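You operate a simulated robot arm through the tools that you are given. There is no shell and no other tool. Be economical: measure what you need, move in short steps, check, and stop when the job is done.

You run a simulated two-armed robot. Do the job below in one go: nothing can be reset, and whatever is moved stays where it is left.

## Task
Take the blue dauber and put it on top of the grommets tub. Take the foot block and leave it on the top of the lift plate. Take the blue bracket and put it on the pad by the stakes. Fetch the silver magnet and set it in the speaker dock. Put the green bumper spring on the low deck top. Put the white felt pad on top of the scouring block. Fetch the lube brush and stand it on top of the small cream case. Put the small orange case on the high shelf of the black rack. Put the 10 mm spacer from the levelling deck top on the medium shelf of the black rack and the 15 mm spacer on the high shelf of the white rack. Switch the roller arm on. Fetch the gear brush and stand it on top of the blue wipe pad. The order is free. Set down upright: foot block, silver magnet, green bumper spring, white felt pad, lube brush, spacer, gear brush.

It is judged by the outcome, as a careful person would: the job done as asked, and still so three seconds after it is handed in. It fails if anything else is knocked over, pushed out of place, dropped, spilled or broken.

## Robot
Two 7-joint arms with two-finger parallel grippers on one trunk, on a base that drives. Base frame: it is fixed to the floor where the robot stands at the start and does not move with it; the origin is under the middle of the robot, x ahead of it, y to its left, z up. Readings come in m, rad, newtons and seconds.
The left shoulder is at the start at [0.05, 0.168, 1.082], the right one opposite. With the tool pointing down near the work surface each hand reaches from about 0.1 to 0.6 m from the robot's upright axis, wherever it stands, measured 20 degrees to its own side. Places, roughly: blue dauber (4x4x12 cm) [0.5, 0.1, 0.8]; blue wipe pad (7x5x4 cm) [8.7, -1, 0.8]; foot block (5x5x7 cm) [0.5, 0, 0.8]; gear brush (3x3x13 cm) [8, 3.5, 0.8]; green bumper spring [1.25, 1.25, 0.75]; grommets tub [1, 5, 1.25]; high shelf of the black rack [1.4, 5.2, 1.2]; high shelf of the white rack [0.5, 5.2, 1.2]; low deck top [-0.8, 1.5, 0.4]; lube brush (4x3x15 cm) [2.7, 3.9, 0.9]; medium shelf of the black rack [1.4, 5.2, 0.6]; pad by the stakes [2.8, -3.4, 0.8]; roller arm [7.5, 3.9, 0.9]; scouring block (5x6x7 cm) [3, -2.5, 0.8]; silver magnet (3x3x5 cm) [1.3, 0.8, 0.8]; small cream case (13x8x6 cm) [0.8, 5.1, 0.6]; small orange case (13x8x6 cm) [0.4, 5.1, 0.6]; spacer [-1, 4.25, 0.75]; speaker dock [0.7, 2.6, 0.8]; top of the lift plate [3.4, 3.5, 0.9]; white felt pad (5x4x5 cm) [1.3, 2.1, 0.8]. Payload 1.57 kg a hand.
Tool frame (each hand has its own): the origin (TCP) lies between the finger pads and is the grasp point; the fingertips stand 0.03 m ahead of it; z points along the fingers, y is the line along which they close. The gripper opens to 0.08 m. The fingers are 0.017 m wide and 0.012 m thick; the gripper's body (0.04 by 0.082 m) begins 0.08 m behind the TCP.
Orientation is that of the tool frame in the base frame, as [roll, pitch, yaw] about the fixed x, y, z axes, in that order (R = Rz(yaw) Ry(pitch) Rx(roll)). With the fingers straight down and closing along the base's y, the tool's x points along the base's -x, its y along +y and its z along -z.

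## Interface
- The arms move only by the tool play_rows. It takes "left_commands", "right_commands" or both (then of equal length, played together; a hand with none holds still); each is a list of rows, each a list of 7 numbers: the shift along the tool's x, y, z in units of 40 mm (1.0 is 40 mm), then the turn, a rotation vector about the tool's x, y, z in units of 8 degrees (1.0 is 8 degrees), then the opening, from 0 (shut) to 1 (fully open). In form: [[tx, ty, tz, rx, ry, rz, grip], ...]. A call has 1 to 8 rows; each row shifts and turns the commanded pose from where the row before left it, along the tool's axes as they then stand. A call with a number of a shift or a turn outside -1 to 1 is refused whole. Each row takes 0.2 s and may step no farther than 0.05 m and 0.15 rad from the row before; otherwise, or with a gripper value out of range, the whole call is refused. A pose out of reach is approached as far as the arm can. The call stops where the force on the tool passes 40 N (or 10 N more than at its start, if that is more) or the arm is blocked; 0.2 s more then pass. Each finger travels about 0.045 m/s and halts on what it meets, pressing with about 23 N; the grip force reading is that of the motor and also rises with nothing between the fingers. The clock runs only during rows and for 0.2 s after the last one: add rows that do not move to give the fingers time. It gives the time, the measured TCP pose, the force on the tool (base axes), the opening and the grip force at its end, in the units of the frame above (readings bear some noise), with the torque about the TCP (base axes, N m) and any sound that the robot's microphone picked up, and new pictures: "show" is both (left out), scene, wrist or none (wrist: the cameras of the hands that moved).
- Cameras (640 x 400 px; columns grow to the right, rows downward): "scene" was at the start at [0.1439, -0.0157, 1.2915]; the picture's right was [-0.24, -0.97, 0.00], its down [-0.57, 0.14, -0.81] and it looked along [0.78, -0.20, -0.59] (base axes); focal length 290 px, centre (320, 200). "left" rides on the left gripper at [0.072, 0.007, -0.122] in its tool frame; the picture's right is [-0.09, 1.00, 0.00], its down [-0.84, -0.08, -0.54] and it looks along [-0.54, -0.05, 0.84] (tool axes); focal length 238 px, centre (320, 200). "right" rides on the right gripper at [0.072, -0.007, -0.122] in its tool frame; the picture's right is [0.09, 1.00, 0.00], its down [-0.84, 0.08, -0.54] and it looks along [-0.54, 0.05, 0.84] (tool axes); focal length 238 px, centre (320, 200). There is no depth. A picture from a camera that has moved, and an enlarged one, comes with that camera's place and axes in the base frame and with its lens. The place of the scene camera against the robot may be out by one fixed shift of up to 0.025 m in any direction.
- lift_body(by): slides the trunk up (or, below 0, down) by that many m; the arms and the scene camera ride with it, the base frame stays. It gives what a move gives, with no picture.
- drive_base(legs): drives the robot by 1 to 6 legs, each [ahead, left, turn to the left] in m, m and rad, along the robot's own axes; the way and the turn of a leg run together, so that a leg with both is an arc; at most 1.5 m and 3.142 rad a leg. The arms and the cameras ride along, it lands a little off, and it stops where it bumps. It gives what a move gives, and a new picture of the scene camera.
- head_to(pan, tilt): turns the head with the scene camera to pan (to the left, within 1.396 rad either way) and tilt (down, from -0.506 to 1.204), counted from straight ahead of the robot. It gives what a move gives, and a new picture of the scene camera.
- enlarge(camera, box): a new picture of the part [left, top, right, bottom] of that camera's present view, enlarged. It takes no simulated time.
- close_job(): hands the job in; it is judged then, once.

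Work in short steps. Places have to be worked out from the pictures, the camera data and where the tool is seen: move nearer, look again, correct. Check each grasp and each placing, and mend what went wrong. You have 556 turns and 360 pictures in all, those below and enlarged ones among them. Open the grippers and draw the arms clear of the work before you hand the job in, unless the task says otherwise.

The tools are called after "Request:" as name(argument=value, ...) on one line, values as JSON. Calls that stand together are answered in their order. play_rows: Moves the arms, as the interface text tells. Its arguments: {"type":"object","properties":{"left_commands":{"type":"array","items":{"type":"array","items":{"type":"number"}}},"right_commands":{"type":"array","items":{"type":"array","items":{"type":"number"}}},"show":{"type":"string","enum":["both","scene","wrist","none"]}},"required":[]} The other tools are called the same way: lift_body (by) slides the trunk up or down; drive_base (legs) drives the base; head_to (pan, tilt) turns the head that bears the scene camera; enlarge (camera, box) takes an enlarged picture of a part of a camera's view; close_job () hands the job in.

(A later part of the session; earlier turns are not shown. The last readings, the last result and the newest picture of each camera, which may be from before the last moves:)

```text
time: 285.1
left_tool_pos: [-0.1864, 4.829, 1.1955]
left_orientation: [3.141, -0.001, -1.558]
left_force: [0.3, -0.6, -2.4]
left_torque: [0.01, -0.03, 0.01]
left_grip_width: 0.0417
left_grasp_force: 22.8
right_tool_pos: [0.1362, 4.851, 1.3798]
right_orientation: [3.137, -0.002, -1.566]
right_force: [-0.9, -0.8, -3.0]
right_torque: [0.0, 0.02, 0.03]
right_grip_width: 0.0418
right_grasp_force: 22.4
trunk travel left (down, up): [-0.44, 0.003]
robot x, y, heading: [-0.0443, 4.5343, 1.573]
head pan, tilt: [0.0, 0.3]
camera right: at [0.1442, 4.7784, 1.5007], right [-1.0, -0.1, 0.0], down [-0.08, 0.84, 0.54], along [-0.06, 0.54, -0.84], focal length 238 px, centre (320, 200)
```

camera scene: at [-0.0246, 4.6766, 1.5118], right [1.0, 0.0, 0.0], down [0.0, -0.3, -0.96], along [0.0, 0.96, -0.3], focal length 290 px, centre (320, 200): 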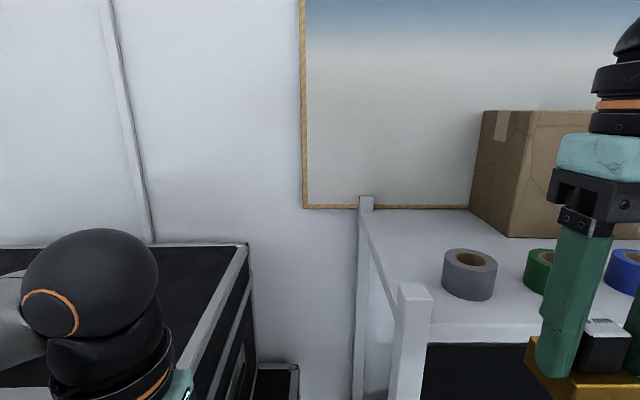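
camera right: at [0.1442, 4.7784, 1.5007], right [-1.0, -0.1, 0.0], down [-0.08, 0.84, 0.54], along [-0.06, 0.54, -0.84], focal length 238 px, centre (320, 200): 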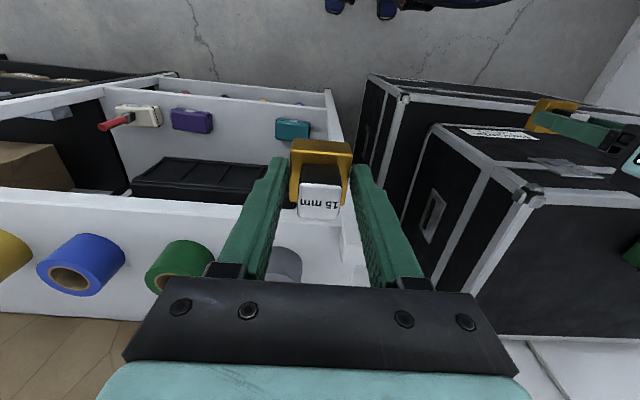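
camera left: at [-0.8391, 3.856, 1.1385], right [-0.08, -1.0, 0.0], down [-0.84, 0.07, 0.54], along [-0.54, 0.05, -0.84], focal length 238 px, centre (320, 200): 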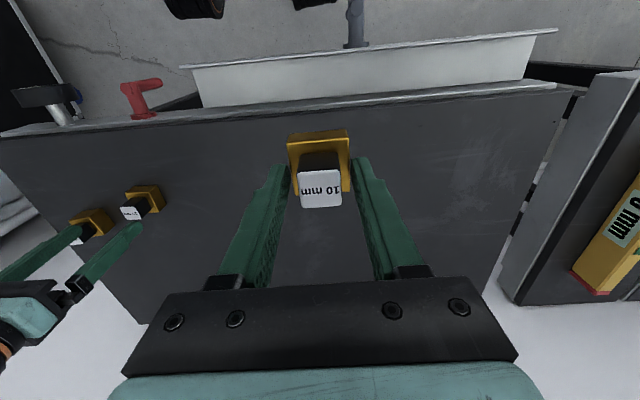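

Free space on that shelf lies behind the grey tape, left of the box (x 0.1–0.34, y 5.12–5.4). I first raise and retract the left hand clear of the black trunks, then drive 0.1 m closer.

Request:
play_rows(left_commands=[[0.9, 0, -0.7, 0, 0, 0, 0], [0.7, 0, -0.9, 0, 0, 0, 0], [0, 0, -1, 0, 0, 0, 0], [0, 0, -1, 0, 0, 0, 0]], show="none")

Request:
drive_base(legs=[[0.1, 0, 0]])

Request:
play_rows(right_commands=[[-1, 0, 0, 0, 0, 0, 0], [-1, -0.1, 0, 0, 0, 0, 0], [-1, -0.2, 0, 0, 0, 0, 0], [0, 0, 0, 0, 0, 0, 0]], show="both")

```text
time: 286.1
left_tool_pos: [-0.1861, 4.7644, 1.3434]
left_orientation: [-3.141, 0.001, -1.559]
left_force: [0.2, -0.6, -2.4]
left_torque: [0.04, -0.01, -0.03]
left_grip_width: 0.0416
left_grasp_force: 22.8
right_tool_pos: [0.1369, 4.851, 1.38]
right_orientation: [3.138, -0.003, -1.565]
right_force: [-0.5, -0.3, -3.6]
right_torque: [-0.02, -0.03, -0.02]
right_grip_width: 0.0415
right_grasp_force: 23.1
trunk travel left (down, up): [-0.44, 0.003]
robot x, y, heading: [-0.0455, 4.5387, 1.575]
head pan, tilt: [0.0, 0.3]
```

```text
time: 287.2
left_tool_pos: [-0.1492, 4.8452, 1.3417]
left_orientation: [-3.138, -0.005, -1.57]
left_force: [-0.1, 0.2, -2.6]
left_torque: [0.03, -0.03, 0.01]
left_grip_width: 0.0416
left_grasp_force: 23.0
right_tool_pos: [0.1748, 4.9263, 1.3778]
right_orientation: [-3.141, -0.005, -1.577]
right_force: [-0.6, 0.6, -3.0]
right_torque: [0.0, -0.01, -0.01]
right_grip_width: 0.0415
right_grasp_force: 23.4
trunk travel left (down, up): [-0.44, 0.003]
robot x, y, heading: [-0.0086, 4.612, 1.565]
head pan, tilt: [0.0, 0.3]
stopped in leg 1: the robot was blocked; the commanded pose is now the measured one
camera scene: at [0.0107, 4.7539, 1.5116], right [1.0, -0.01, 0.0], down [0.0, -0.3, -0.95], along [0.01, 0.95, -0.3], focal length 290 px, centre (320, 200)
```

scene: 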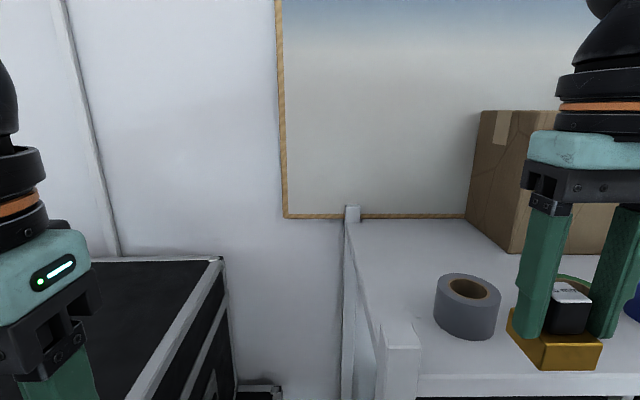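

```text
time: 288.2
left_tool_pos: [-0.1464, 4.8437, 1.3433]
left_orientation: [3.141, -0.001, -1.571]
left_force: [0.1, -0.2, -2.8]
left_torque: [0.01, -0.02, 0.0]
left_grip_width: 0.0417
left_grasp_force: 23.1
right_tool_pos: [0.2001, 5.035, 1.3679]
right_orientation: [3.138, -0.001, -1.581]
right_force: [-0.2, -0.4, -3.4]
right_torque: [-0.03, -0.01, 0.0]
right_grip_width: 0.0416
right_grasp_force: 23.5
right hand out of reach, approached as far as the arm can: row 3
trunk travel left (down, up): [-0.44, 0.003]
robot x, y, heading: [-0.0084, 4.612, 1.565]
head pan, tilt: [0.0, 0.3]
camera scene: at [0.0129, 4.7521, 1.5119], right [1.0, -0.01, 0.0], down [0.0, -0.3, -0.96], along [0.01, 0.96, -0.3], focal length 290 px, centre (320, 200)
camera right: at [0.2056, 4.9629, 1.4893], right [-1.0, -0.08, 0.0], down [-0.07, 0.84, 0.54], along [-0.05, 0.54, -0.84], focal length 238 px, centre (320, 200)
```

scene: 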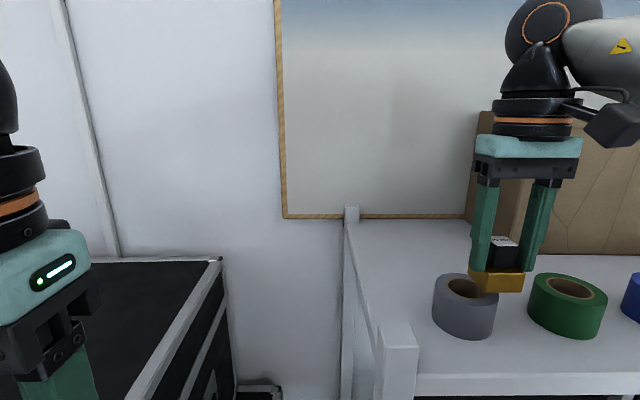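
right: 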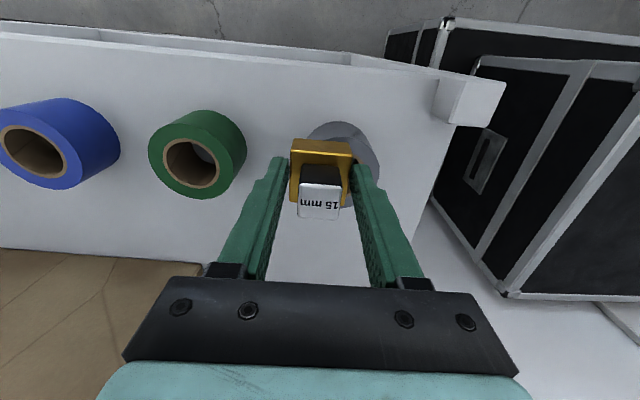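

The right arm runs out of reach here and the base touched something ahead, so I back off. New plan: place the 10 mm spacer first with the left hand between boxes on the black rack's medium shelf, later swap the 15 mm to the left hand (which reaches farther).

Request:
play_rows(right_commands=[[1, 0, 0, 0, 0, 0, 0], [1, 0, 0, 0, 0, 0, 0], [1, 0, 0, 0, 0, 0, 0], [1, 0, 0, 0, 0, 0, 0]], show="none")

Request:
drive_base(legs=[[-0.25, 0, 0], [0, -1.41, 0.005]])

Request:
lift_body(by=-0.38)

Request:
head_to(pan=0.0, tilt=0.6)

```text
time: 289.2
left_tool_pos: [-0.1456, 4.8419, 1.3443]
left_orientation: [-3.14, 0.001, -1.571]
left_force: [0.3, -0.9, -2.2]
left_torque: [0.0, 0.01, -0.02]
left_grip_width: 0.0415
left_grasp_force: 22.5
right_tool_pos: [0.196, 4.8717, 1.3712]
right_orientation: [3.136, -0.004, -1.58]
right_force: [0.2, -0.6, -2.6]
right_torque: [-0.02, 0.01, 0.0]
right_grip_width: 0.0417
right_grasp_force: 23.3
trunk travel left (down, up): [-0.44, 0.003]
robot x, y, heading: [-0.0077, 4.6139, 1.559]
head pan, tilt: [0.0, 0.3]
```

```text
time: 297.7
left_tool_pos: [1.2807, 4.5596, 1.3428]
left_orientation: [-3.141, -0.001, -1.611]
left_force: [0.6, 0.1, -2.2]
left_torque: [0.0, -0.02, 0.04]
left_grip_width: 0.0417
left_grasp_force: 23.0
right_tool_pos: [1.6225, 4.578, 1.3716]
right_orientation: [3.138, -0.004, -1.616]
right_force: [-0.4, -0.4, -2.8]
right_torque: [-0.03, -0.02, 0.0]
right_grip_width: 0.0416
right_grasp_force: 23.1
trunk travel left (down, up): [-0.44, 0.003]
robot x, y, heading: [1.4083, 4.3225, 1.523]
head pan, tilt: [0.0, 0.3]
camera scene: at [1.4356, 4.4637, 1.5118], right [1.0, -0.05, 0.0], down [-0.01, -0.3, -0.96], along [0.04, 0.95, -0.3], focal length 290 px, centre (320, 200)
```

scene: 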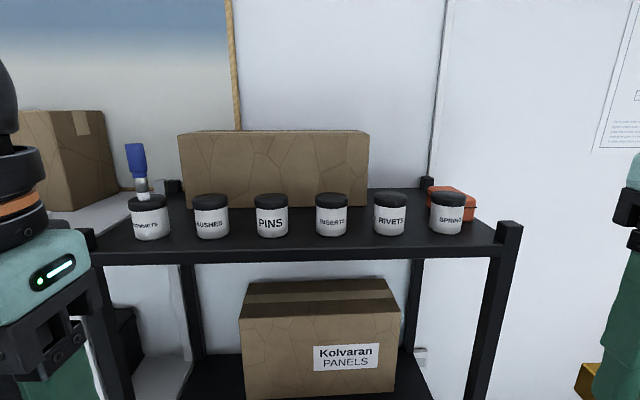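

```text
time: 301.4
left_tool_pos: [1.2789, 4.5604, 0.9635]
left_orientation: [-3.141, -0.003, -1.609]
left_force: [-0.3, -0.6, -2.2]
left_torque: [0.0, 0.03, 0.0]
left_grip_width: 0.0416
left_grasp_force: 22.5
right_tool_pos: [1.6222, 4.579, 0.9917]
right_orientation: [3.138, -0.004, -1.616]
right_force: [-0.8, 0.1, -3.1]
right_torque: [-0.02, -0.01, 0.03]
right_grip_width: 0.0419
right_grasp_force: 23.6
trunk travel left (down, up): [-0.06, 0.383]
robot x, y, heading: [1.4087, 4.3226, 1.522]
head pan, tilt: [0.0, 0.3]
```

```text
time: 302.2
left_tool_pos: [1.2788, 4.5611, 0.9621]
left_orientation: [-3.141, -0.002, -1.611]
left_force: [-0.7, -0.5, -2.8]
left_torque: [0.01, 0.04, 0.02]
left_grip_width: 0.0416
left_grasp_force: 22.6
right_tool_pos: [1.6215, 4.5787, 0.9917]
right_orientation: [3.137, -0.004, -1.617]
right_force: [-0.2, 0.8, -2.3]
right_torque: [-0.02, -0.01, -0.01]
right_grip_width: 0.0416
right_grasp_force: 22.9
trunk travel left (down, up): [-0.06, 0.383]
robot x, y, heading: [1.4126, 4.3243, 1.525]
head pan, tilt: [0.0, 0.6]
camera scene: at [1.4352, 4.4587, 1.1044], right [1.0, -0.05, 0.0], down [-0.03, -0.56, -0.83], along [0.04, 0.82, -0.56], focal length 290 px, centre (320, 200)
```

scene: 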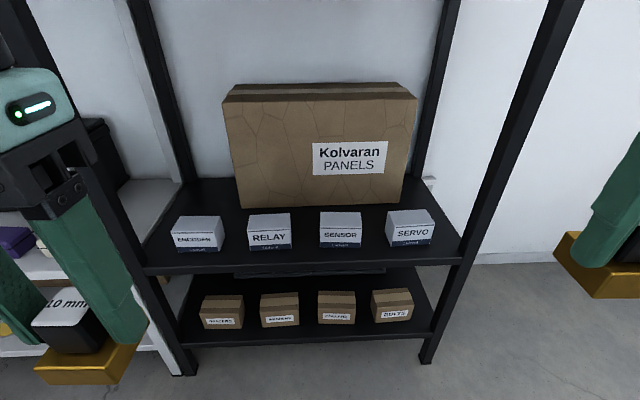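

The gap RELAY–SENSOR at ≈(1.426,5.03) is widest. Strafe right 0.19 and drive in; then turn the left gripper by 90° so the fingers go front-to-back.

Request:
drive_base(legs=[[0, -0.19, 0.046], [0.24, 0, 0]])

Request:
play_rows(left_commands=[[0, 0, 0.6, 0, 0, -1, 0], [0, 0, 0.6, 0, 0, -1, 0], [0, 0, 0.6, 0, 0, -1, 0], [0, 0, 0.6, 0, 0, -1, 0], [0, 0, 0.6, 0, 0, -1, 0], [0, 0, 0, 0, 0, -1, 0], [0, 0, 0, 0, 0, -1, 0], [0, 0, 0, 0, 0, -1, 0]], show="none")

Request:
play_rows(left_commands=[[0, 0, 0, 0, 0, -1, 0], [0, 0, 0, 0, 0, -1, 0], [0, 0, 0, 0, 0, -1, 0], [0, 0, 0, 0, 0, -0.25, 0], [0, 0, 0, 0, 0, 0, 0]], show="both")

```text
time: 305.1
left_tool_pos: [1.4618, 4.793, 0.9626]
left_orientation: [3.141, -0.003, -1.568]
left_force: [-0.2, 0.1, -1.8]
left_torque: [0.04, 0.03, 0.04]
left_grip_width: 0.0419
left_grasp_force: 23.4
right_tool_pos: [1.8036, 4.8252, 0.9911]
right_orientation: [3.138, -0.003, -1.579]
right_force: [-0.3, 0.2, -3.0]
right_torque: [-0.03, 0.03, 0.0]
right_grip_width: 0.0417
right_grasp_force: 23.6
trunk travel left (down, up): [-0.06, 0.383]
robot x, y, heading: [1.6038, 4.5645, 1.561]
head pan, tilt: [0.0, 0.6]
camera scene: at [1.6216, 4.6971, 1.1043], right [1.0, -0.01, 0.0], down [0.0, -0.57, -0.82], along [0.01, 0.82, -0.57], focal length 290 px, centre (320, 200)
```

scene: 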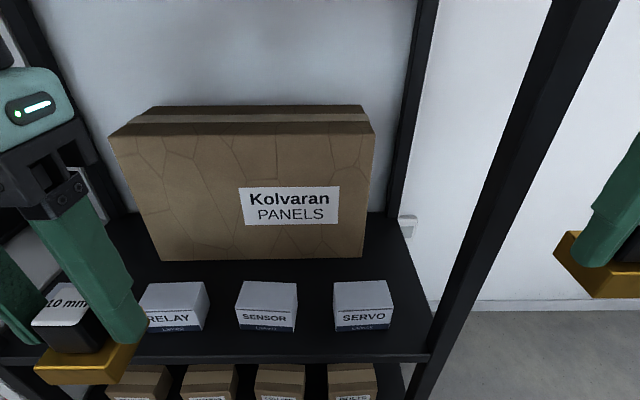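

```text
time: 306.9
left_tool_pos: [1.4618, 4.7947, 0.8421]
left_orientation: [3.14, -0.001, -0.447]
left_force: [-0.4, -0.4, -2.5]
left_torque: [0.01, 0.02, -0.02]
left_grip_width: 0.0414
left_grasp_force: 22.7
right_tool_pos: [1.8036, 4.8244, 0.9931]
right_orientation: [3.14, -0.003, -1.577]
right_force: [-0.3, -0.2, -2.8]
right_torque: [-0.02, 0.02, -0.01]
right_grip_width: 0.0418
right_grasp_force: 22.7
trunk travel left (down, up): [-0.06, 0.383]
robot x, y, heading: [1.6011, 4.5612, 1.56]
head pan, tilt: [0.0, 0.6]
```

```text
time: 308.1
left_tool_pos: [1.4618, 4.793, 0.8433]
left_orientation: [3.142, 0.001, 0.003]
left_force: [0.1, 0.7, -3.3]
left_torque: [0.02, -0.02, 0.01]
left_grip_width: 0.0415
left_grasp_force: 23.1
right_tool_pos: [1.8041, 4.8242, 0.9919]
right_orientation: [3.136, -0.002, -1.577]
right_force: [0.3, 0.1, -3.4]
right_torque: [-0.02, 0.02, 0.0]
right_grip_width: 0.0415
right_grasp_force: 23.1
trunk travel left (down, up): [-0.06, 0.383]
robot x, y, heading: [1.5987, 4.564, 1.564]
head pan, tilt: [0.0, 0.6]
camera scene: at [1.6216, 4.6971, 1.1044], right [1.0, -0.01, 0.0], down [0.0, -0.57, -0.82], along [0.01, 0.82, -0.57], focal length 290 px, centre (320, 200)
camera left: at [1.5342, 4.7861, 0.9652], right [-0.09, -1.0, 0.0], down [-0.84, 0.08, 0.54], along [-0.54, 0.05, -0.84], focal length 238 px, centre (320, 200)
```

scene: 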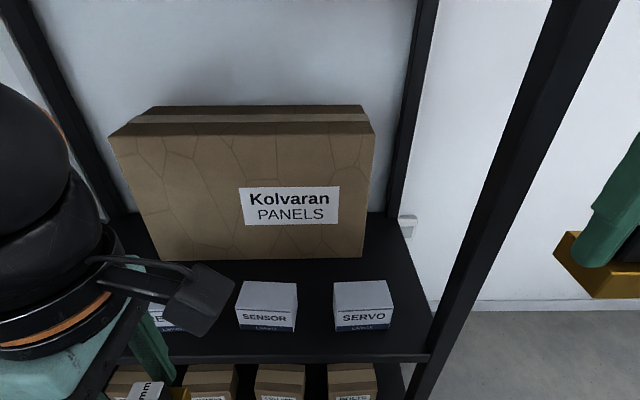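
left: 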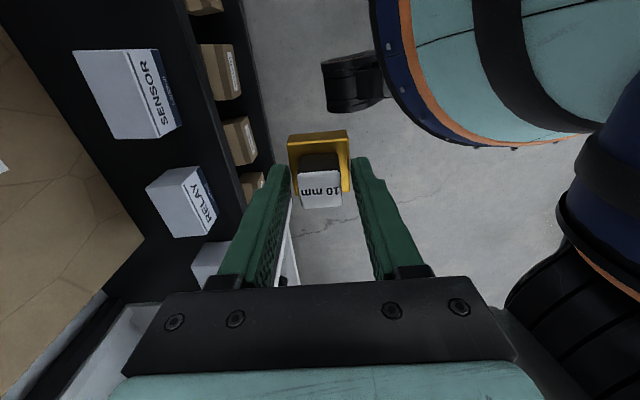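

Gap measured: x 1.379–1.447, boxes' y 5.007–5.094. Move the spacer above (1.413,5.045).

Request:
play_rows(left_commands=[[-0.2, -0.95, 0, 0, 0, 0, 0], [-0.2, -0.95, 0, 0, 0, 0, 0], [-0.2, -0.95, 0, 0, 0, 0, 0], [-0.2, -0.95, 0, 0, 0, 0, 0], [-0.2, -0.95, 0.2, 0, 0, 0, 0], [-0.2, -0.95, 0.2, 0, 0, 0, 0], [0, -0.5, 0.8, 0, 0, 0, 0], [0, 0, 0.5, 0, 0, 0, 0]], show="both")

```text
time: 309.9
left_tool_pos: [1.4132, 5.041, 0.7751]
left_orientation: [-3.14, 0.0, 0.0]
left_force: [0.5, -0.3, -2.2]
left_torque: [0.01, 0.03, 0.0]
left_grip_width: 0.0415
left_grasp_force: 22.8
right_tool_pos: [1.8038, 4.8244, 0.9926]
right_orientation: [3.138, -0.006, -1.577]
right_force: [0.7, 0.2, -3.0]
right_torque: [0.01, -0.05, -0.04]
right_grip_width: 0.0417
right_grasp_force: 23.0
trunk travel left (down, up): [-0.06, 0.383]
robot x, y, heading: [1.6023, 4.5638, 1.562]
head pan, tilt: [0.0, 0.6]
camera scene: at [1.6216, 4.6972, 1.1044], right [1.0, -0.01, 0.0], down [0.0, -0.57, -0.82], along [0.01, 0.82, -0.57], focal length 290 px, centre (320, 200)
camera left: at [1.4853, 5.0336, 0.8964], right [-0.09, -1.0, 0.0], down [-0.84, 0.08, 0.54], along [-0.54, 0.05, -0.84], focal length 238 px, centre (320, 200)
```

scene: 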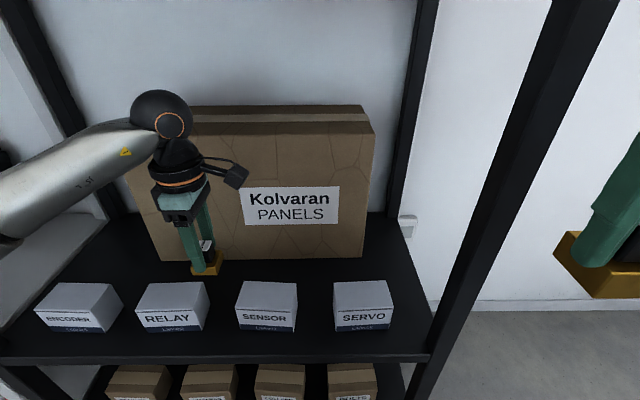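
left: 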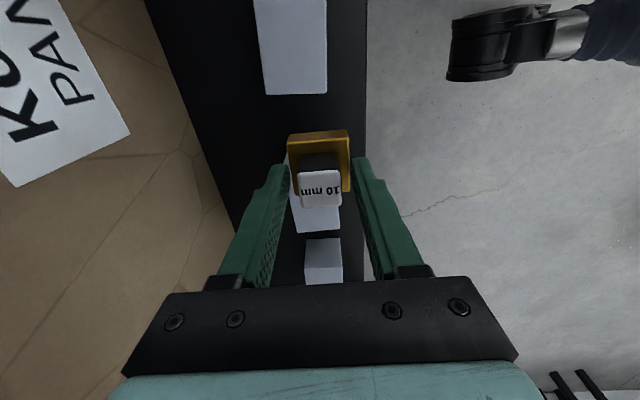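

Aligned with the gap. Lower into it.

Request:
play_rows(left_commands=[[-0.06, 0, 0.9, 0, 0, 0, 0], [0, 0, 0.9, 0, 0, 0, 0], [0, 0, 0.9, 0, 0, 0, 0], [0, 0, 0.7, 0, 0, 0, 0], [0, 0, 0, 0, 0, 0, 0]], show="both")

Request:
enlarge(camera="scene", box=[120, 240, 320, 360])

```text
time: 311.1
left_tool_pos: [1.4106, 5.0401, 0.6373]
left_orientation: [3.14, 0.0, 0.003]
left_force: [-0.6, 0.3, -2.6]
left_torque: [-0.02, 0.01, 0.02]
left_grip_width: 0.0418
left_grasp_force: 23.1
right_tool_pos: [1.8047, 4.8245, 0.9923]
right_orientation: [3.138, -0.003, -1.577]
right_force: [-0.3, -0.3, -2.9]
right_torque: [-0.02, -0.03, 0.03]
right_grip_width: 0.0416
right_grasp_force: 23.0
trunk travel left (down, up): [-0.06, 0.383]
robot x, y, heading: [1.6008, 4.5607, 1.566]
head pan, tilt: [0.0, 0.6]
camera scene: at [1.6216, 4.6972, 1.1043], right [1.0, -0.01, 0.0], down [0.0, -0.57, -0.82], along [0.01, 0.82, -0.57], focal length 290 px, centre (320, 200)
camera left: at [1.4822, 5.0333, 0.759], right [-0.09, -1.0, 0.0], down [-0.84, 0.08, 0.54], along [-0.54, 0.05, -0.84], focal length 238 px, centre (320, 200)
```

scene: 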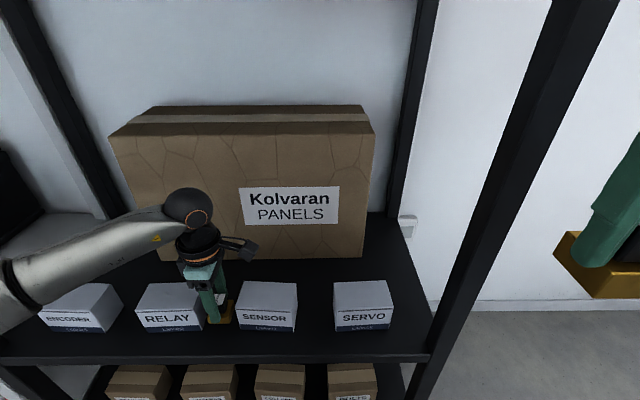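
left: 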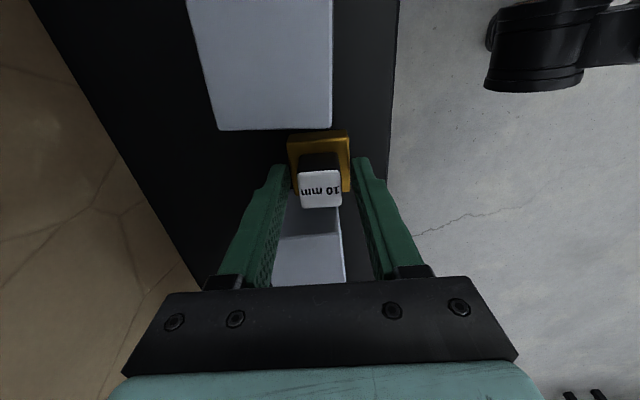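

```text
3.20 times, centred on (220, 300) of scene
camera zoom: at [1.6216, 4.6972, 1.1043], right [1.0, -0.01, 0.0], down [0.0, -0.57, -0.82], along [0.01, 0.82, -0.57], focal length 927 px, centre (640, -120)
```

zoom: 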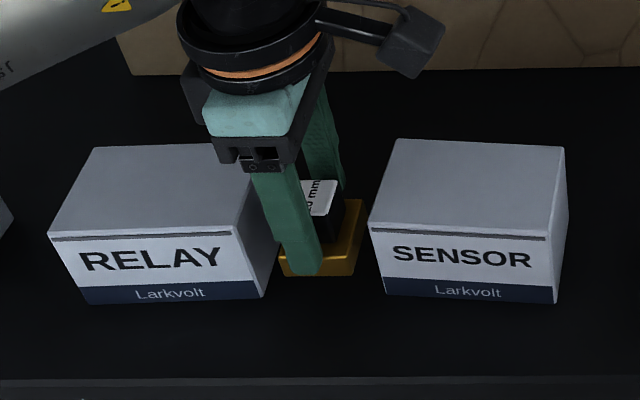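

Fits between the boxes. Shift 6 mm west and lower to the shelf in steps.

Request:
play_rows(left_commands=[[-0.15, 0, 0.3, 0, 0, 0, 0], [0, 0, 0.4, 0, 0, 0, 0], [0, 0, 0.2, 0, 0, 0, 0], [0, 0, 0, 0, 0, 0, 0]], show="none")

Request:
play_rows(left_commands=[[0, 0, 0.15, 0, 0, 0, 0], [0, 0, 0, 0, 0, 0, 0]], show="none")

```text
time: 312.1
left_tool_pos: [1.4037, 5.0404, 0.6033]
left_orientation: [3.139, 0.0, 0.003]
left_force: [0.0, 0.4, -1.6]
left_torque: [-0.02, 0.03, 0.0]
left_grip_width: 0.0416
left_grasp_force: 23.1
right_tool_pos: [1.804, 4.8239, 0.992]
right_orientation: [3.138, -0.003, -1.578]
right_force: [-0.8, 0.2, -2.9]
right_torque: [0.0, -0.01, 0.02]
right_grip_width: 0.0416
right_grasp_force: 23.3
trunk travel left (down, up): [-0.06, 0.383]
robot x, y, heading: [1.602, 4.5637, 1.569]
head pan, tilt: [0.0, 0.6]
```

```text
time: 312.7
left_tool_pos: [1.4049, 5.0408, 0.5996]
left_orientation: [-3.142, -0.001, 0.0]
left_force: [-1.8, -0.8, 6.1]
left_torque: [-0.26, 0.2, 0.0]
left_grip_width: 0.0417
left_grasp_force: 22.8
right_tool_pos: [1.8033, 4.8228, 0.9916]
right_orientation: [3.137, -0.002, -1.578]
right_force: [0.6, 0.0, -3.1]
right_torque: [0.01, 0.01, 0.0]
right_grip_width: 0.0417
right_grasp_force: 22.4
trunk travel left (down, up): [-0.06, 0.383]
robot x, y, heading: [1.5977, 4.5627, 1.563]
head pan, tilt: [0.0, 0.6]
```

Contact. Release, rise, withdraw.

Request:
play_rows(left_commands=[[0, 0, 0, 0, 0, 0, 0.7], [0, 0, 0, 0, 0, 0, 1], [0, 0, 0, 0, 0, 0, 1], [0, 0, -0.5, 0, 0, 0, 1], [0, 0, -1, 0, 0, 0, 1], [0, 0, -1, 0, 0, 0, 1], [0, 0, -1, 0, 0, 0, 1], [0, 0, 0, 0, 0, 0, 1]], show="both")

```text
time: 314.5
left_tool_pos: [1.4037, 5.0401, 0.7368]
left_orientation: [3.14, -0.001, 0.001]
left_force: [0.1, -0.1, -0.4]
left_torque: [0.03, -0.01, 0.03]
left_grip_width: 0.0801
left_grasp_force: 0.0
right_tool_pos: [1.8036, 4.8244, 0.9915]
right_orientation: [3.137, -0.002, -1.578]
right_force: [-0.1, -0.5, -2.8]
right_torque: [0.03, -0.03, 0.0]
right_grip_width: 0.0416
right_grasp_force: 23.1
trunk travel left (down, up): [-0.06, 0.383]
robot x, y, heading: [1.601, 4.5622, 1.568]
head pan, tilt: [0.0, 0.6]
camera scene: at [1.6217, 4.697, 1.1044], right [1.0, -0.01, 0.0], down [0.0, -0.56, -0.83], along [0.01, 0.83, -0.56], focal length 290 px, centre (320, 200)
camera left: at [1.4755, 5.0334, 0.8585], right [-0.09, -1.0, 0.0], down [-0.84, 0.08, 0.54], along [-0.54, 0.05, -0.84], focal length 238 px, centre (320, 200)
```

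scene: 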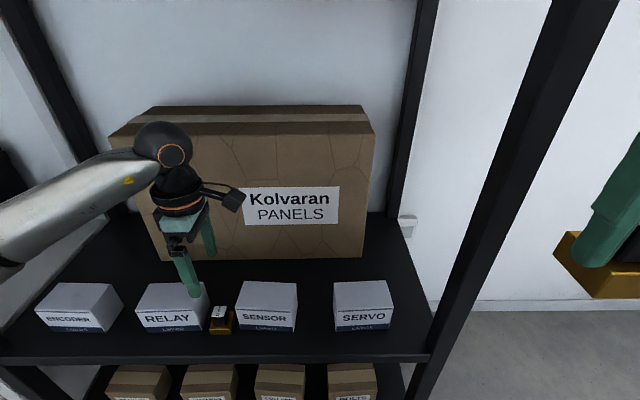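
left: 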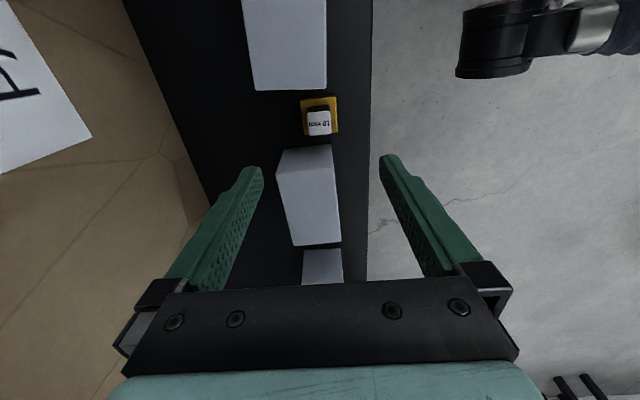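

10 mm spacer placed. Withdraw the left hand and turn it back to its default orientation.

Request:
play_rows(left_commands=[[0, 1, -0.5, 0, 0, 0, 1], [0, 1, -0.5, 0, 0, 0, 1], [0, 1, -0.5, 0, 0, 0, 1], [0, 1, 0, 0, 0, 0, 1], [0, 1, 0, 0, 0, 0, 1], [0, 1, 0, 0, 0, 0, 1], [0, 0, 0, 0, 0, 1, 1], [0, 0, 0, 0, 0, 1, 1]], show="none")

Request:
play_rows(left_commands=[[0, 0, 0, 0, 0, 1, 1], [0, 0, 0, 0, 0, 1, 1], [0, 0, 0, 0, 0, 1, 1], [0, 0, 0, 0, 0, 1, 1], [0, 0, 0, 0, 0, 1, 1], [0, 0, 0, 0, 0, 1, 1], [0, 0, 0, 0, 0, 1, 1], [0, 0, 0, 0, 0, 1, 1]], show="none")

Request:
play_rows(left_commands=[[0, 0, 0, 0, 0, 1, 1], [0, 0, 0, 0, 0, 0.25, 1]], right_commands=[[0.5, 0, 0, 0, 0, 0, 0], [0.5, 0, 0, 0, 0, 0, 0]], show="none")

Request:
drive_base(legs=[[-0.22, 0, 0], [0, 1.37, 0]])

```text
time: 316.3
left_tool_pos: [1.4056, 4.8018, 0.7979]
left_orientation: [3.141, 0.0, -0.28]
left_force: [0.1, -0.9, -1.1]
left_torque: [0.03, 0.04, -0.01]
left_grip_width: 0.0799
left_grasp_force: 0.1
right_tool_pos: [1.8037, 4.8251, 0.9912]
right_orientation: [3.139, -0.003, -1.577]
right_force: [0.1, 0.6, -3.4]
right_torque: [-0.03, -0.04, -0.01]
right_grip_width: 0.0417
right_grasp_force: 22.6
trunk travel left (down, up): [-0.06, 0.383]
robot x, y, heading: [1.604, 4.5641, 1.566]
head pan, tilt: [0.0, 0.6]
```

```text
time: 318.1
left_tool_pos: [1.4048, 4.8, 0.7971]
left_orientation: [-3.14, 0.0, -1.398]
left_force: [0.1, -0.7, -0.6]
left_torque: [-0.02, -0.04, 0.0]
left_grip_width: 0.08
left_grasp_force: 0.1
right_tool_pos: [1.8024, 4.8249, 0.9923]
right_orientation: [3.139, -0.004, -1.578]
right_force: [-0.4, -0.1, -1.9]
right_torque: [0.01, -0.01, 0.0]
right_grip_width: 0.0417
right_grasp_force: 22.8
trunk travel left (down, up): [-0.06, 0.383]
robot x, y, heading: [1.6006, 4.5621, 1.56]
head pan, tilt: [0.0, 0.6]
```

```text
time: 318.7
left_tool_pos: [1.405, 4.8, 0.7984]
left_orientation: [3.141, 0.0, -1.571]
left_force: [-0.9, -0.7, 0.0]
left_torque: [0.0, -0.01, 0.02]
left_grip_width: 0.0799
left_grasp_force: 0.0
right_tool_pos: [1.806, 4.7856, 0.9922]
right_orientation: [3.138, -0.003, -1.577]
right_force: [0.4, -0.4, -2.7]
right_torque: [-0.05, 0.0, 0.02]
right_grip_width: 0.0416
right_grasp_force: 22.8
trunk travel left (down, up): [-0.06, 0.383]
robot x, y, heading: [1.6052, 4.5601, 1.563]
head pan, tilt: [0.0, 0.6]
```

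```text
time: 327.0
left_tool_pos: [0.0077, 4.6042, 0.7978]
left_orientation: [3.141, -0.003, -1.588]
left_force: [-0.1, -0.2, -0.8]
left_torque: [0.03, -0.01, 0.03]
left_grip_width: 0.0798
left_grasp_force: 0.1
right_tool_pos: [0.4071, 4.5808, 0.9921]
right_orientation: [3.138, -0.002, -1.597]
right_force: [-0.7, -0.3, -2.8]
right_torque: [-0.01, 0.0, -0.01]
right_grip_width: 0.0416
right_grasp_force: 22.8
trunk travel left (down, up): [-0.06, 0.383]
robot x, y, heading: [0.1993, 4.3589, 1.549]
head pan, tilt: [0.0, 0.6]
camera scene: at [0.2209, 4.496, 1.1044], right [1.0, -0.03, 0.0], down [-0.01, -0.56, -0.82], along [0.02, 0.82, -0.57], focal length 290 px, centre (320, 200)
```

scene: 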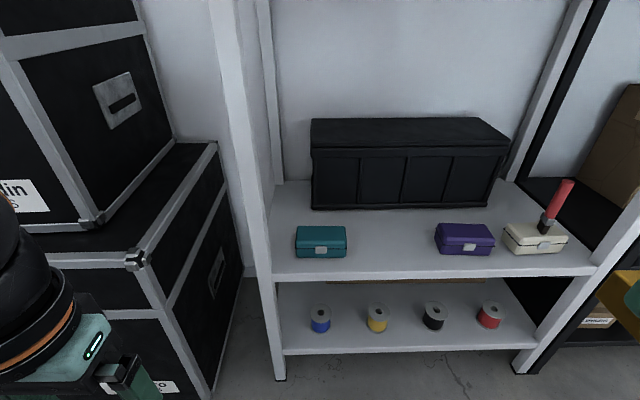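

The vacant place between the teal and purple cases (x≈0.41) suits the swap. Drive in and set the 15 mm spacer there with the right hand.

Request:
drive_base(legs=[[0.22, 0, 0.022]])

Request:
play_rows(right_commands=[[0, 0, 1, 0, 0, 0, 0], [0, 0, 1, 0, 0, 0, 0], [0, 0, 1, 0, 0, 0, 0], [0, 0, 1, 0, 0, 0, 0], [-0.5, 0, 1, 0, 0, 0, 0], [-1, 0, 0.5, 0, 0, 0, 0], [-1, 0, 0, 0, 0, 0, 0], [-1, 0, 0, 0, 0, 0, 0]], show="wrist")

```text
time: 328.7
left_tool_pos: [0.0031, 4.8166, 0.798]
left_orientation: [3.141, -0.001, -1.565]
left_force: [0.6, -0.4, 0.6]
left_torque: [0.0, 0.0, -0.02]
left_grip_width: 0.08
left_grasp_force: 0.1
right_tool_pos: [0.4043, 4.8028, 0.9921]
right_orientation: [3.138, -0.001, -1.573]
right_force: [0.2, 0.3, -2.5]
right_torque: [0.0, 0.03, -0.02]
right_grip_width: 0.0417
right_grasp_force: 22.6
trunk travel left (down, up): [-0.06, 0.383]
robot x, y, heading: [0.2023, 4.5803, 1.572]
head pan, tilt: [0.0, 0.6]
camera scene: at [0.2209, 4.7132, 1.1044], right [1.0, 0.0, 0.0], down [0.0, -0.57, -0.82], along [0.0, 0.82, -0.57], focal length 290 px, centre (320, 200)
```

scene: 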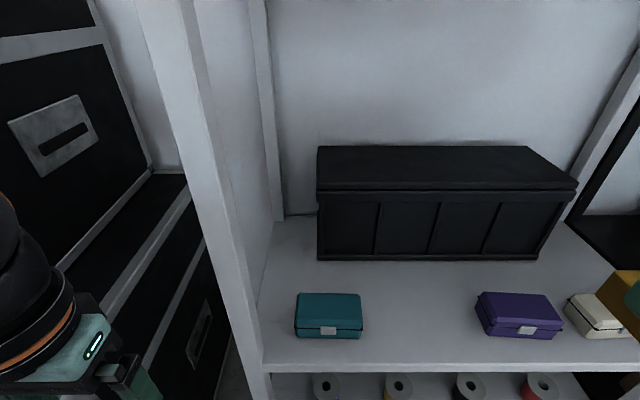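

```text
time: 330.5
left_tool_pos: [0.0046, 4.8162, 0.7977]
left_orientation: [3.141, -0.003, -1.562]
left_force: [-0.4, -0.6, 0.4]
left_torque: [0.03, 0.04, 0.01]
left_grip_width: 0.0797
left_grasp_force: 0.1
right_tool_pos: [0.4043, 4.9421, 0.7699]
right_orientation: [3.14, -0.003, -1.573]
right_force: [0.3, 0.5, -3.0]
right_torque: [-0.01, 0.0, 0.03]
right_grip_width: 0.0415
right_grasp_force: 23.1
trunk travel left (down, up): [-0.06, 0.383]
robot x, y, heading: [0.2034, 4.5777, 1.571]
head pan, tilt: [0.0, 0.6]
camera right: at [0.4105, 4.8694, 0.8911], right [-1.0, -0.09, 0.0], down [-0.07, 0.84, 0.54], along [-0.05, 0.54, -0.84], focal length 238 px, centre (320, 200)
```

right: 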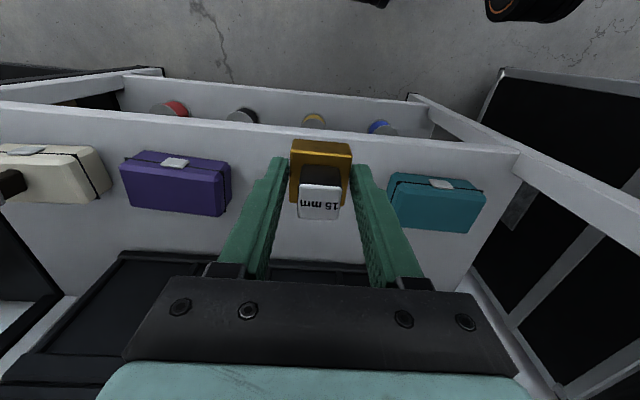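

Move forward to y≈5.03 and lower.

Request:
play_rows(right_commands=[[-1, 0, 0, 0, 0, 0, 0], [-1, 0, 0.4, 0, 0, 0, 0], [-0.2, 0, 0.9, 0, 0, 0, 0], [0, 0, 0.9, 0, 0, 0, 0], [0, 0, 0.8, 0, 0, 0, 0], [0, 0, 0.6, 0, 0, 0, 0], [0, 0, 0.2, 0, 0, 0, 0], [0, 0, 0, 0, 0, 0, 0]], show="wrist")

```text
time: 332.3
left_tool_pos: [0.0046, 4.8157, 0.7973]
left_orientation: [-3.141, -0.002, -1.564]
left_force: [-0.2, -0.1, -0.3]
left_torque: [-0.01, -0.02, -0.01]
left_grip_width: 0.0802
left_grasp_force: 0.0
right_tool_pos: [0.4028, 5.0295, 0.6182]
right_orientation: [3.137, -0.001, -1.572]
right_force: [0.0, 0.3, -2.6]
right_torque: [-0.03, 0.0, 0.02]
right_grip_width: 0.0417
right_grasp_force: 22.5
trunk travel left (down, up): [-0.06, 0.383]
robot x, y, heading: [0.2024, 4.5838, 1.57]
head pan, tilt: [0.0, 0.6]
camera right: at [0.4097, 4.9569, 0.7402], right [-1.0, -0.09, 0.01], down [-0.07, 0.84, 0.54], along [-0.05, 0.54, -0.84], focal length 238 px, centre (320, 200)
```

right: 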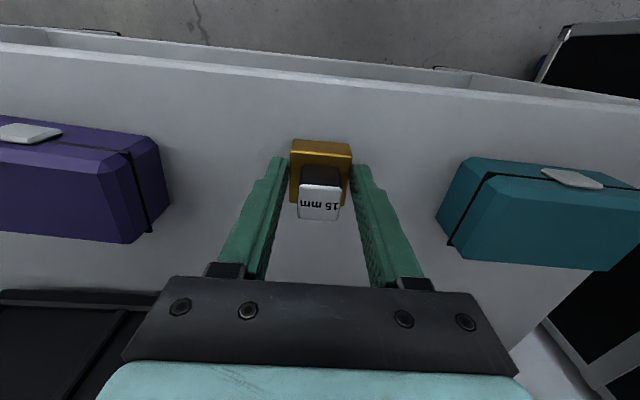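

Request:
play_rows(right_commands=[[0, 0, 0.2, 0, 0, 0, 0], [0, 0, 0.1, 0, 0, 0, 0], [0, 0, 0, 0, 0, 0, 0]], show="none")

Request:
play_rows(right_commands=[[0, 0, 0.12, 0, 0, 0, 0], [0, 0, 0, 0, 0, 0, 0]], show="none")

```text
time: 333.1
left_tool_pos: [0.0035, 4.8156, 0.7978]
left_orientation: [-3.14, -0.001, -1.563]
left_force: [0.1, -0.3, -0.3]
left_torque: [0.03, 0.0, 0.01]
left_grip_width: 0.08
left_grasp_force: 0.1
right_tool_pos: [0.4072, 5.0265, 0.6105]
right_orientation: [3.137, -0.001, -1.572]
right_force: [-0.4, 0.9, -2.6]
right_torque: [-0.03, 0.03, -0.01]
right_grip_width: 0.0415
right_grasp_force: 23.2
right hand out of reach, approached as far as the arm can: row 1
trunk travel left (down, up): [-0.06, 0.383]
robot x, y, heading: [0.2023, 4.58, 1.568]
head pan, tilt: [0.0, 0.6]
```

```text
time: 333.7
left_tool_pos: [0.0045, 4.8171, 0.7984]
left_orientation: [-3.141, -0.003, -1.563]
left_force: [0.2, -0.1, 0.2]
left_torque: [0.03, 0.01, -0.01]
left_grip_width: 0.08
left_grasp_force: 0.1
right_tool_pos: [0.4097, 5.024, 0.6087]
right_orientation: [3.139, -0.001, -1.573]
right_force: [0.3, 0.2, -2.5]
right_torque: [-0.05, -0.01, 0.01]
right_grip_width: 0.0416
right_grasp_force: 23.4
right hand out of reach, approached as far as the arm can: row 1
trunk travel left (down, up): [-0.06, 0.383]
robot x, y, heading: [0.2033, 4.5791, 1.569]
head pan, tilt: [0.0, 0.6]
```

At the reach limit; pull back 2 cm and continue down.

Request:
play_rows(right_commands=[[0.5, 0, 0, 0, 0, 0, 0], [0, 0, 0.1, 0, 0, 0, 0], [0, 0, 0.1, 0, 0, 0, 0], [0, 0, 0, 0, 0, 0, 0]], show="none")

Request:
play_rows(right_commands=[[0, 0, 0.1, 0, 0, 0, 0], [0, 0, 0, 0, 0, 0, 0]], show="none")

```text
time: 334.7
left_tool_pos: [0.0041, 4.8164, 0.7989]
left_orientation: [-3.141, -0.002, -1.563]
left_force: [0.5, 0.1, -0.6]
left_torque: [0.0, 0.01, -0.02]
left_grip_width: 0.0798
left_grasp_force: 0.1
right_tool_pos: [0.41, 5.0066, 0.6007]
right_orientation: [3.138, -0.001, -1.572]
right_force: [-0.2, -0.7, -2.9]
right_torque: [-0.04, -0.02, -0.02]
right_grip_width: 0.0418
right_grasp_force: 22.8
trunk travel left (down, up): [-0.06, 0.383]
robot x, y, heading: [0.202, 4.5805, 1.57]
head pan, tilt: [0.0, 0.6]
```

```text
time: 335.3
left_tool_pos: [0.0043, 4.8159, 0.7985]
left_orientation: [3.141, 0.001, -1.563]
left_force: [-0.3, 0.5, -0.4]
left_torque: [0.0, -0.01, -0.03]
left_grip_width: 0.0798
left_grasp_force: 0.1
right_tool_pos: [0.4097, 5.0051, 0.5999]
right_orientation: [3.139, 0.001, -1.571]
right_force: [6.9, 0.8, 16.2]
right_torque: [0.03, -0.24, 0.01]
right_grip_width: 0.042
right_grasp_force: 22.7
trunk travel left (down, up): [-0.06, 0.383]
robot x, y, heading: [0.1963, 4.579, 1.571]
head pan, tilt: [0.0, 0.6]
```

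Contact. Release and withdraw the right hand.

Request:
play_rows(right_commands=[[0, 0, 0, 0, 0, 0, 0.7], [0, 0, 0, 0, 0, 0, 1], [0, 0, 0, 0, 0, 0, 1], [0, 0, -0.6, 0, 0, 0, 1], [0, 0, -1, 0, 0, 0, 1], [0, 0, -1, 0, 0, 0, 1], [1, 0, -0.6, 0, 0, 0, 1], [1, 0, -0.6, 0, 0, 0, 1]], show="wrist")

Request:
play_rows(right_commands=[[1, 0, -0.6, 0, 0, 0, 1], [1, 0, -0.6, 0, 0, 0, 1], [1, 0, -0.6, 0, 0, 0, 1]], show="none")

Request:
drive_base(legs=[[-0.12, 0, 0], [0, -0.38, 0], [0.12, 0, 0]])

```text
time: 337.1
left_tool_pos: [0.0045, 4.8153, 0.7979]
left_orientation: [-3.141, 0.001, -1.563]
left_force: [-1.1, -0.4, 0.9]
left_torque: [-0.02, 0.0, 0.01]
left_grip_width: 0.0798
left_grasp_force: 0.1
right_tool_pos: [0.412, 4.9269, 0.7489]
right_orientation: [3.139, -0.004, -1.573]
right_force: [0.0, -0.2, 0.6]
right_torque: [-0.02, -0.02, -0.01]
right_grip_width: 0.0799
right_grasp_force: 0.0
trunk travel left (down, up): [-0.06, 0.383]
robot x, y, heading: [0.2046, 4.5782, 1.569]
head pan, tilt: [0.0, 0.6]
camera right: at [0.4192, 4.8538, 0.871], right [-1.0, -0.09, 0.0], down [-0.07, 0.84, 0.54], along [-0.05, 0.54, -0.84], focal length 238 px, centre (320, 200)
```

right: 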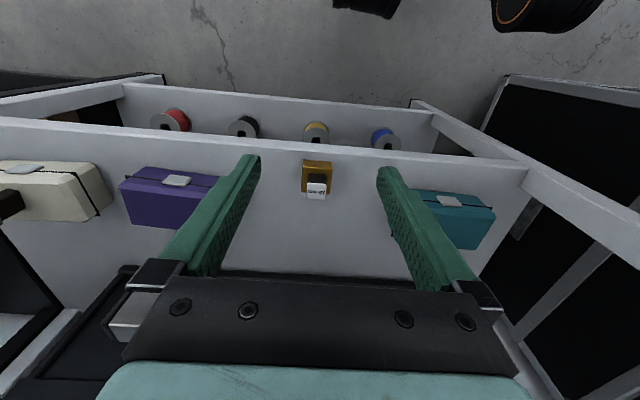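

```text
time: 337.9
left_tool_pos: [0.0044, 4.8161, 0.7974]
left_orientation: [3.141, -0.001, -1.564]
left_force: [0.3, 0.0, -0.3]
left_torque: [0.01, 0.0, 0.02]
left_grip_width: 0.0801
left_grasp_force: 0.1
right_tool_pos: [0.4107, 4.8079, 0.8236]
right_orientation: [3.139, -0.003, -1.574]
right_force: [0.4, 0.2, -0.3]
right_torque: [-0.03, 0.02, -0.02]
right_grip_width: 0.0801
right_grasp_force: 0.0
trunk travel left (down, up): [-0.06, 0.383]
robot x, y, heading: [0.2017, 4.5754, 1.567]
head pan, tilt: [0.0, 0.6]
```

```text
time: 342.0
left_tool_pos: [0.3829, 4.8156, 0.797]
left_orientation: [3.141, 0.0, -1.567]
left_force: [0.8, 0.1, -0.3]
left_torque: [0.04, 0.01, 0.0]
left_grip_width: 0.08
left_grasp_force: 0.1
right_tool_pos: [0.7873, 4.8077, 0.8232]
right_orientation: [3.137, -0.002, -1.573]
right_force: [-1.2, -0.8, 0.4]
right_torque: [-0.02, -0.01, 0.0]
right_grip_width: 0.0798
right_grasp_force: 0.0
trunk travel left (down, up): [-0.06, 0.383]
robot x, y, heading: [0.5759, 4.5803, 1.567]
head pan, tilt: [0.0, 0.6]
camera scene: at [0.5985, 4.7122, 1.1044], right [1.0, 0.0, 0.0], down [0.0, -0.56, -0.83], along [0.0, 0.83, -0.56], focal length 290 px, centre (320, 200)
```

scene: 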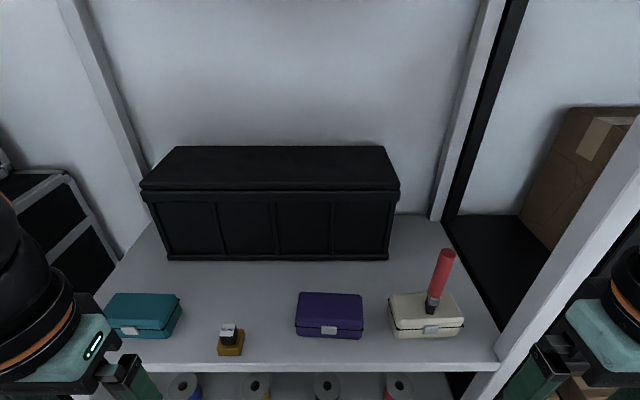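

Spacer stands at (0.410,5.005). Now the left hand goes over it.

Request:
play_rows(left_commands=[[-1, -0.15, 0, 0, 0, 0, 1], [-1, -0.15, 0, 0, 0, 0, 1], [-1, -0.15, 0.3, 0, 0, 0, 1], [-1, -0.2, 0.5, 0, 0, 0, 1], [-0.7, 0, 0.8, 0, 0, 0, 1], [0, 0, 0.9, 0, 0, 0, 1], [0, 0, 0, 0, 0, 0, 1]], show="wrist")

```text
time: 343.6
left_tool_pos: [0.4051, 5.0023, 0.6952]
left_orientation: [3.139, 0.0, -1.567]
left_force: [-1.0, 0.0, 0.5]
left_torque: [0.0, 0.01, -0.02]
left_grip_width: 0.08
left_grasp_force: 0.1
right_tool_pos: [0.7889, 4.8089, 0.8225]
right_orientation: [3.138, -0.001, -1.572]
right_force: [0.2, -0.8, -1.2]
right_torque: [0.02, -0.03, 0.01]
right_grip_width: 0.08
right_grasp_force: 0.0
trunk travel left (down, up): [-0.06, 0.383]
robot x, y, heading: [0.5763, 4.5799, 1.569]
head pan, tilt: [0.0, 0.6]
camera left: at [0.3987, 4.9295, 0.8172], right [-1.0, 0.09, 0.0], down [0.07, 0.84, 0.54], along [0.05, 0.54, -0.84], focal length 238 px, centre (320, 200)
```

left: 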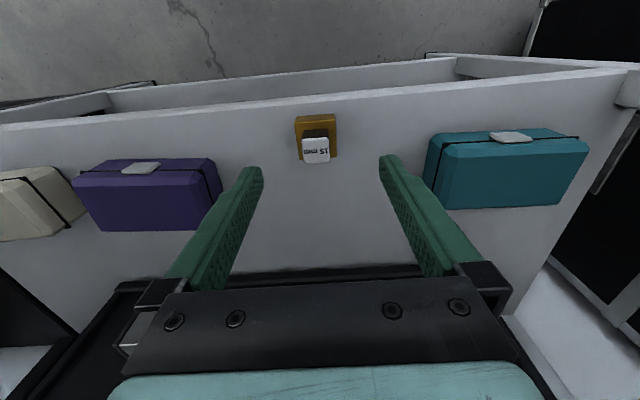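

Spacer at (0.411,5.011). Correct and descend to z≈0.60, grip, lift.

Request:
play_rows(left_commands=[[-0.2, -0.15, 0.5, 0, 0, 0, 1], [0, 0, 0.9, 0, 0, 0, 1], [0, 0, 0.95, 0, 0, 0, 1], [0, 0, 0, 0, 0, 0, 0], [0, 0, 0, 0, 0, 0, 0], [0, 0, 0, 0, 0, 0, 0], [0, 0, 0, 0, 0, 0, 0], [0, 0, -0.6, 0, 0, 0, 0]], show="wrist")

```text
time: 345.4
left_tool_pos: [0.4088, 5.012, 0.6277]
left_orientation: [-3.141, -0.002, -1.565]
left_force: [0.2, -0.2, -2.2]
left_torque: [-0.03, 0.02, -0.01]
left_grip_width: 0.0415
left_grasp_force: 22.9
right_tool_pos: [0.7884, 4.809, 0.8226]
right_orientation: [3.14, -0.003, -1.572]
right_force: [0.1, 0.6, -0.2]
right_torque: [0.02, 0.04, -0.02]
right_grip_width: 0.0801
right_grasp_force: 0.0
trunk travel left (down, up): [-0.06, 0.383]
robot x, y, heading: [0.5808, 4.5789, 1.564]
head pan, tilt: [0.0, 0.6]
camera left: at [0.404, 4.94, 0.7499], right [-1.0, 0.09, 0.0], down [0.07, 0.84, 0.54], along [0.05, 0.54, -0.84], focal length 238 px, centre (320, 200)
```

left: 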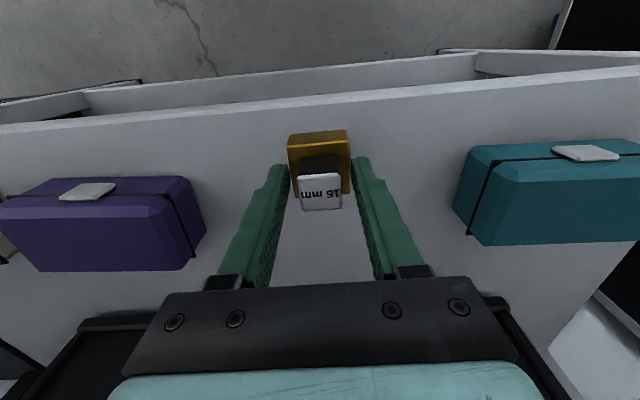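

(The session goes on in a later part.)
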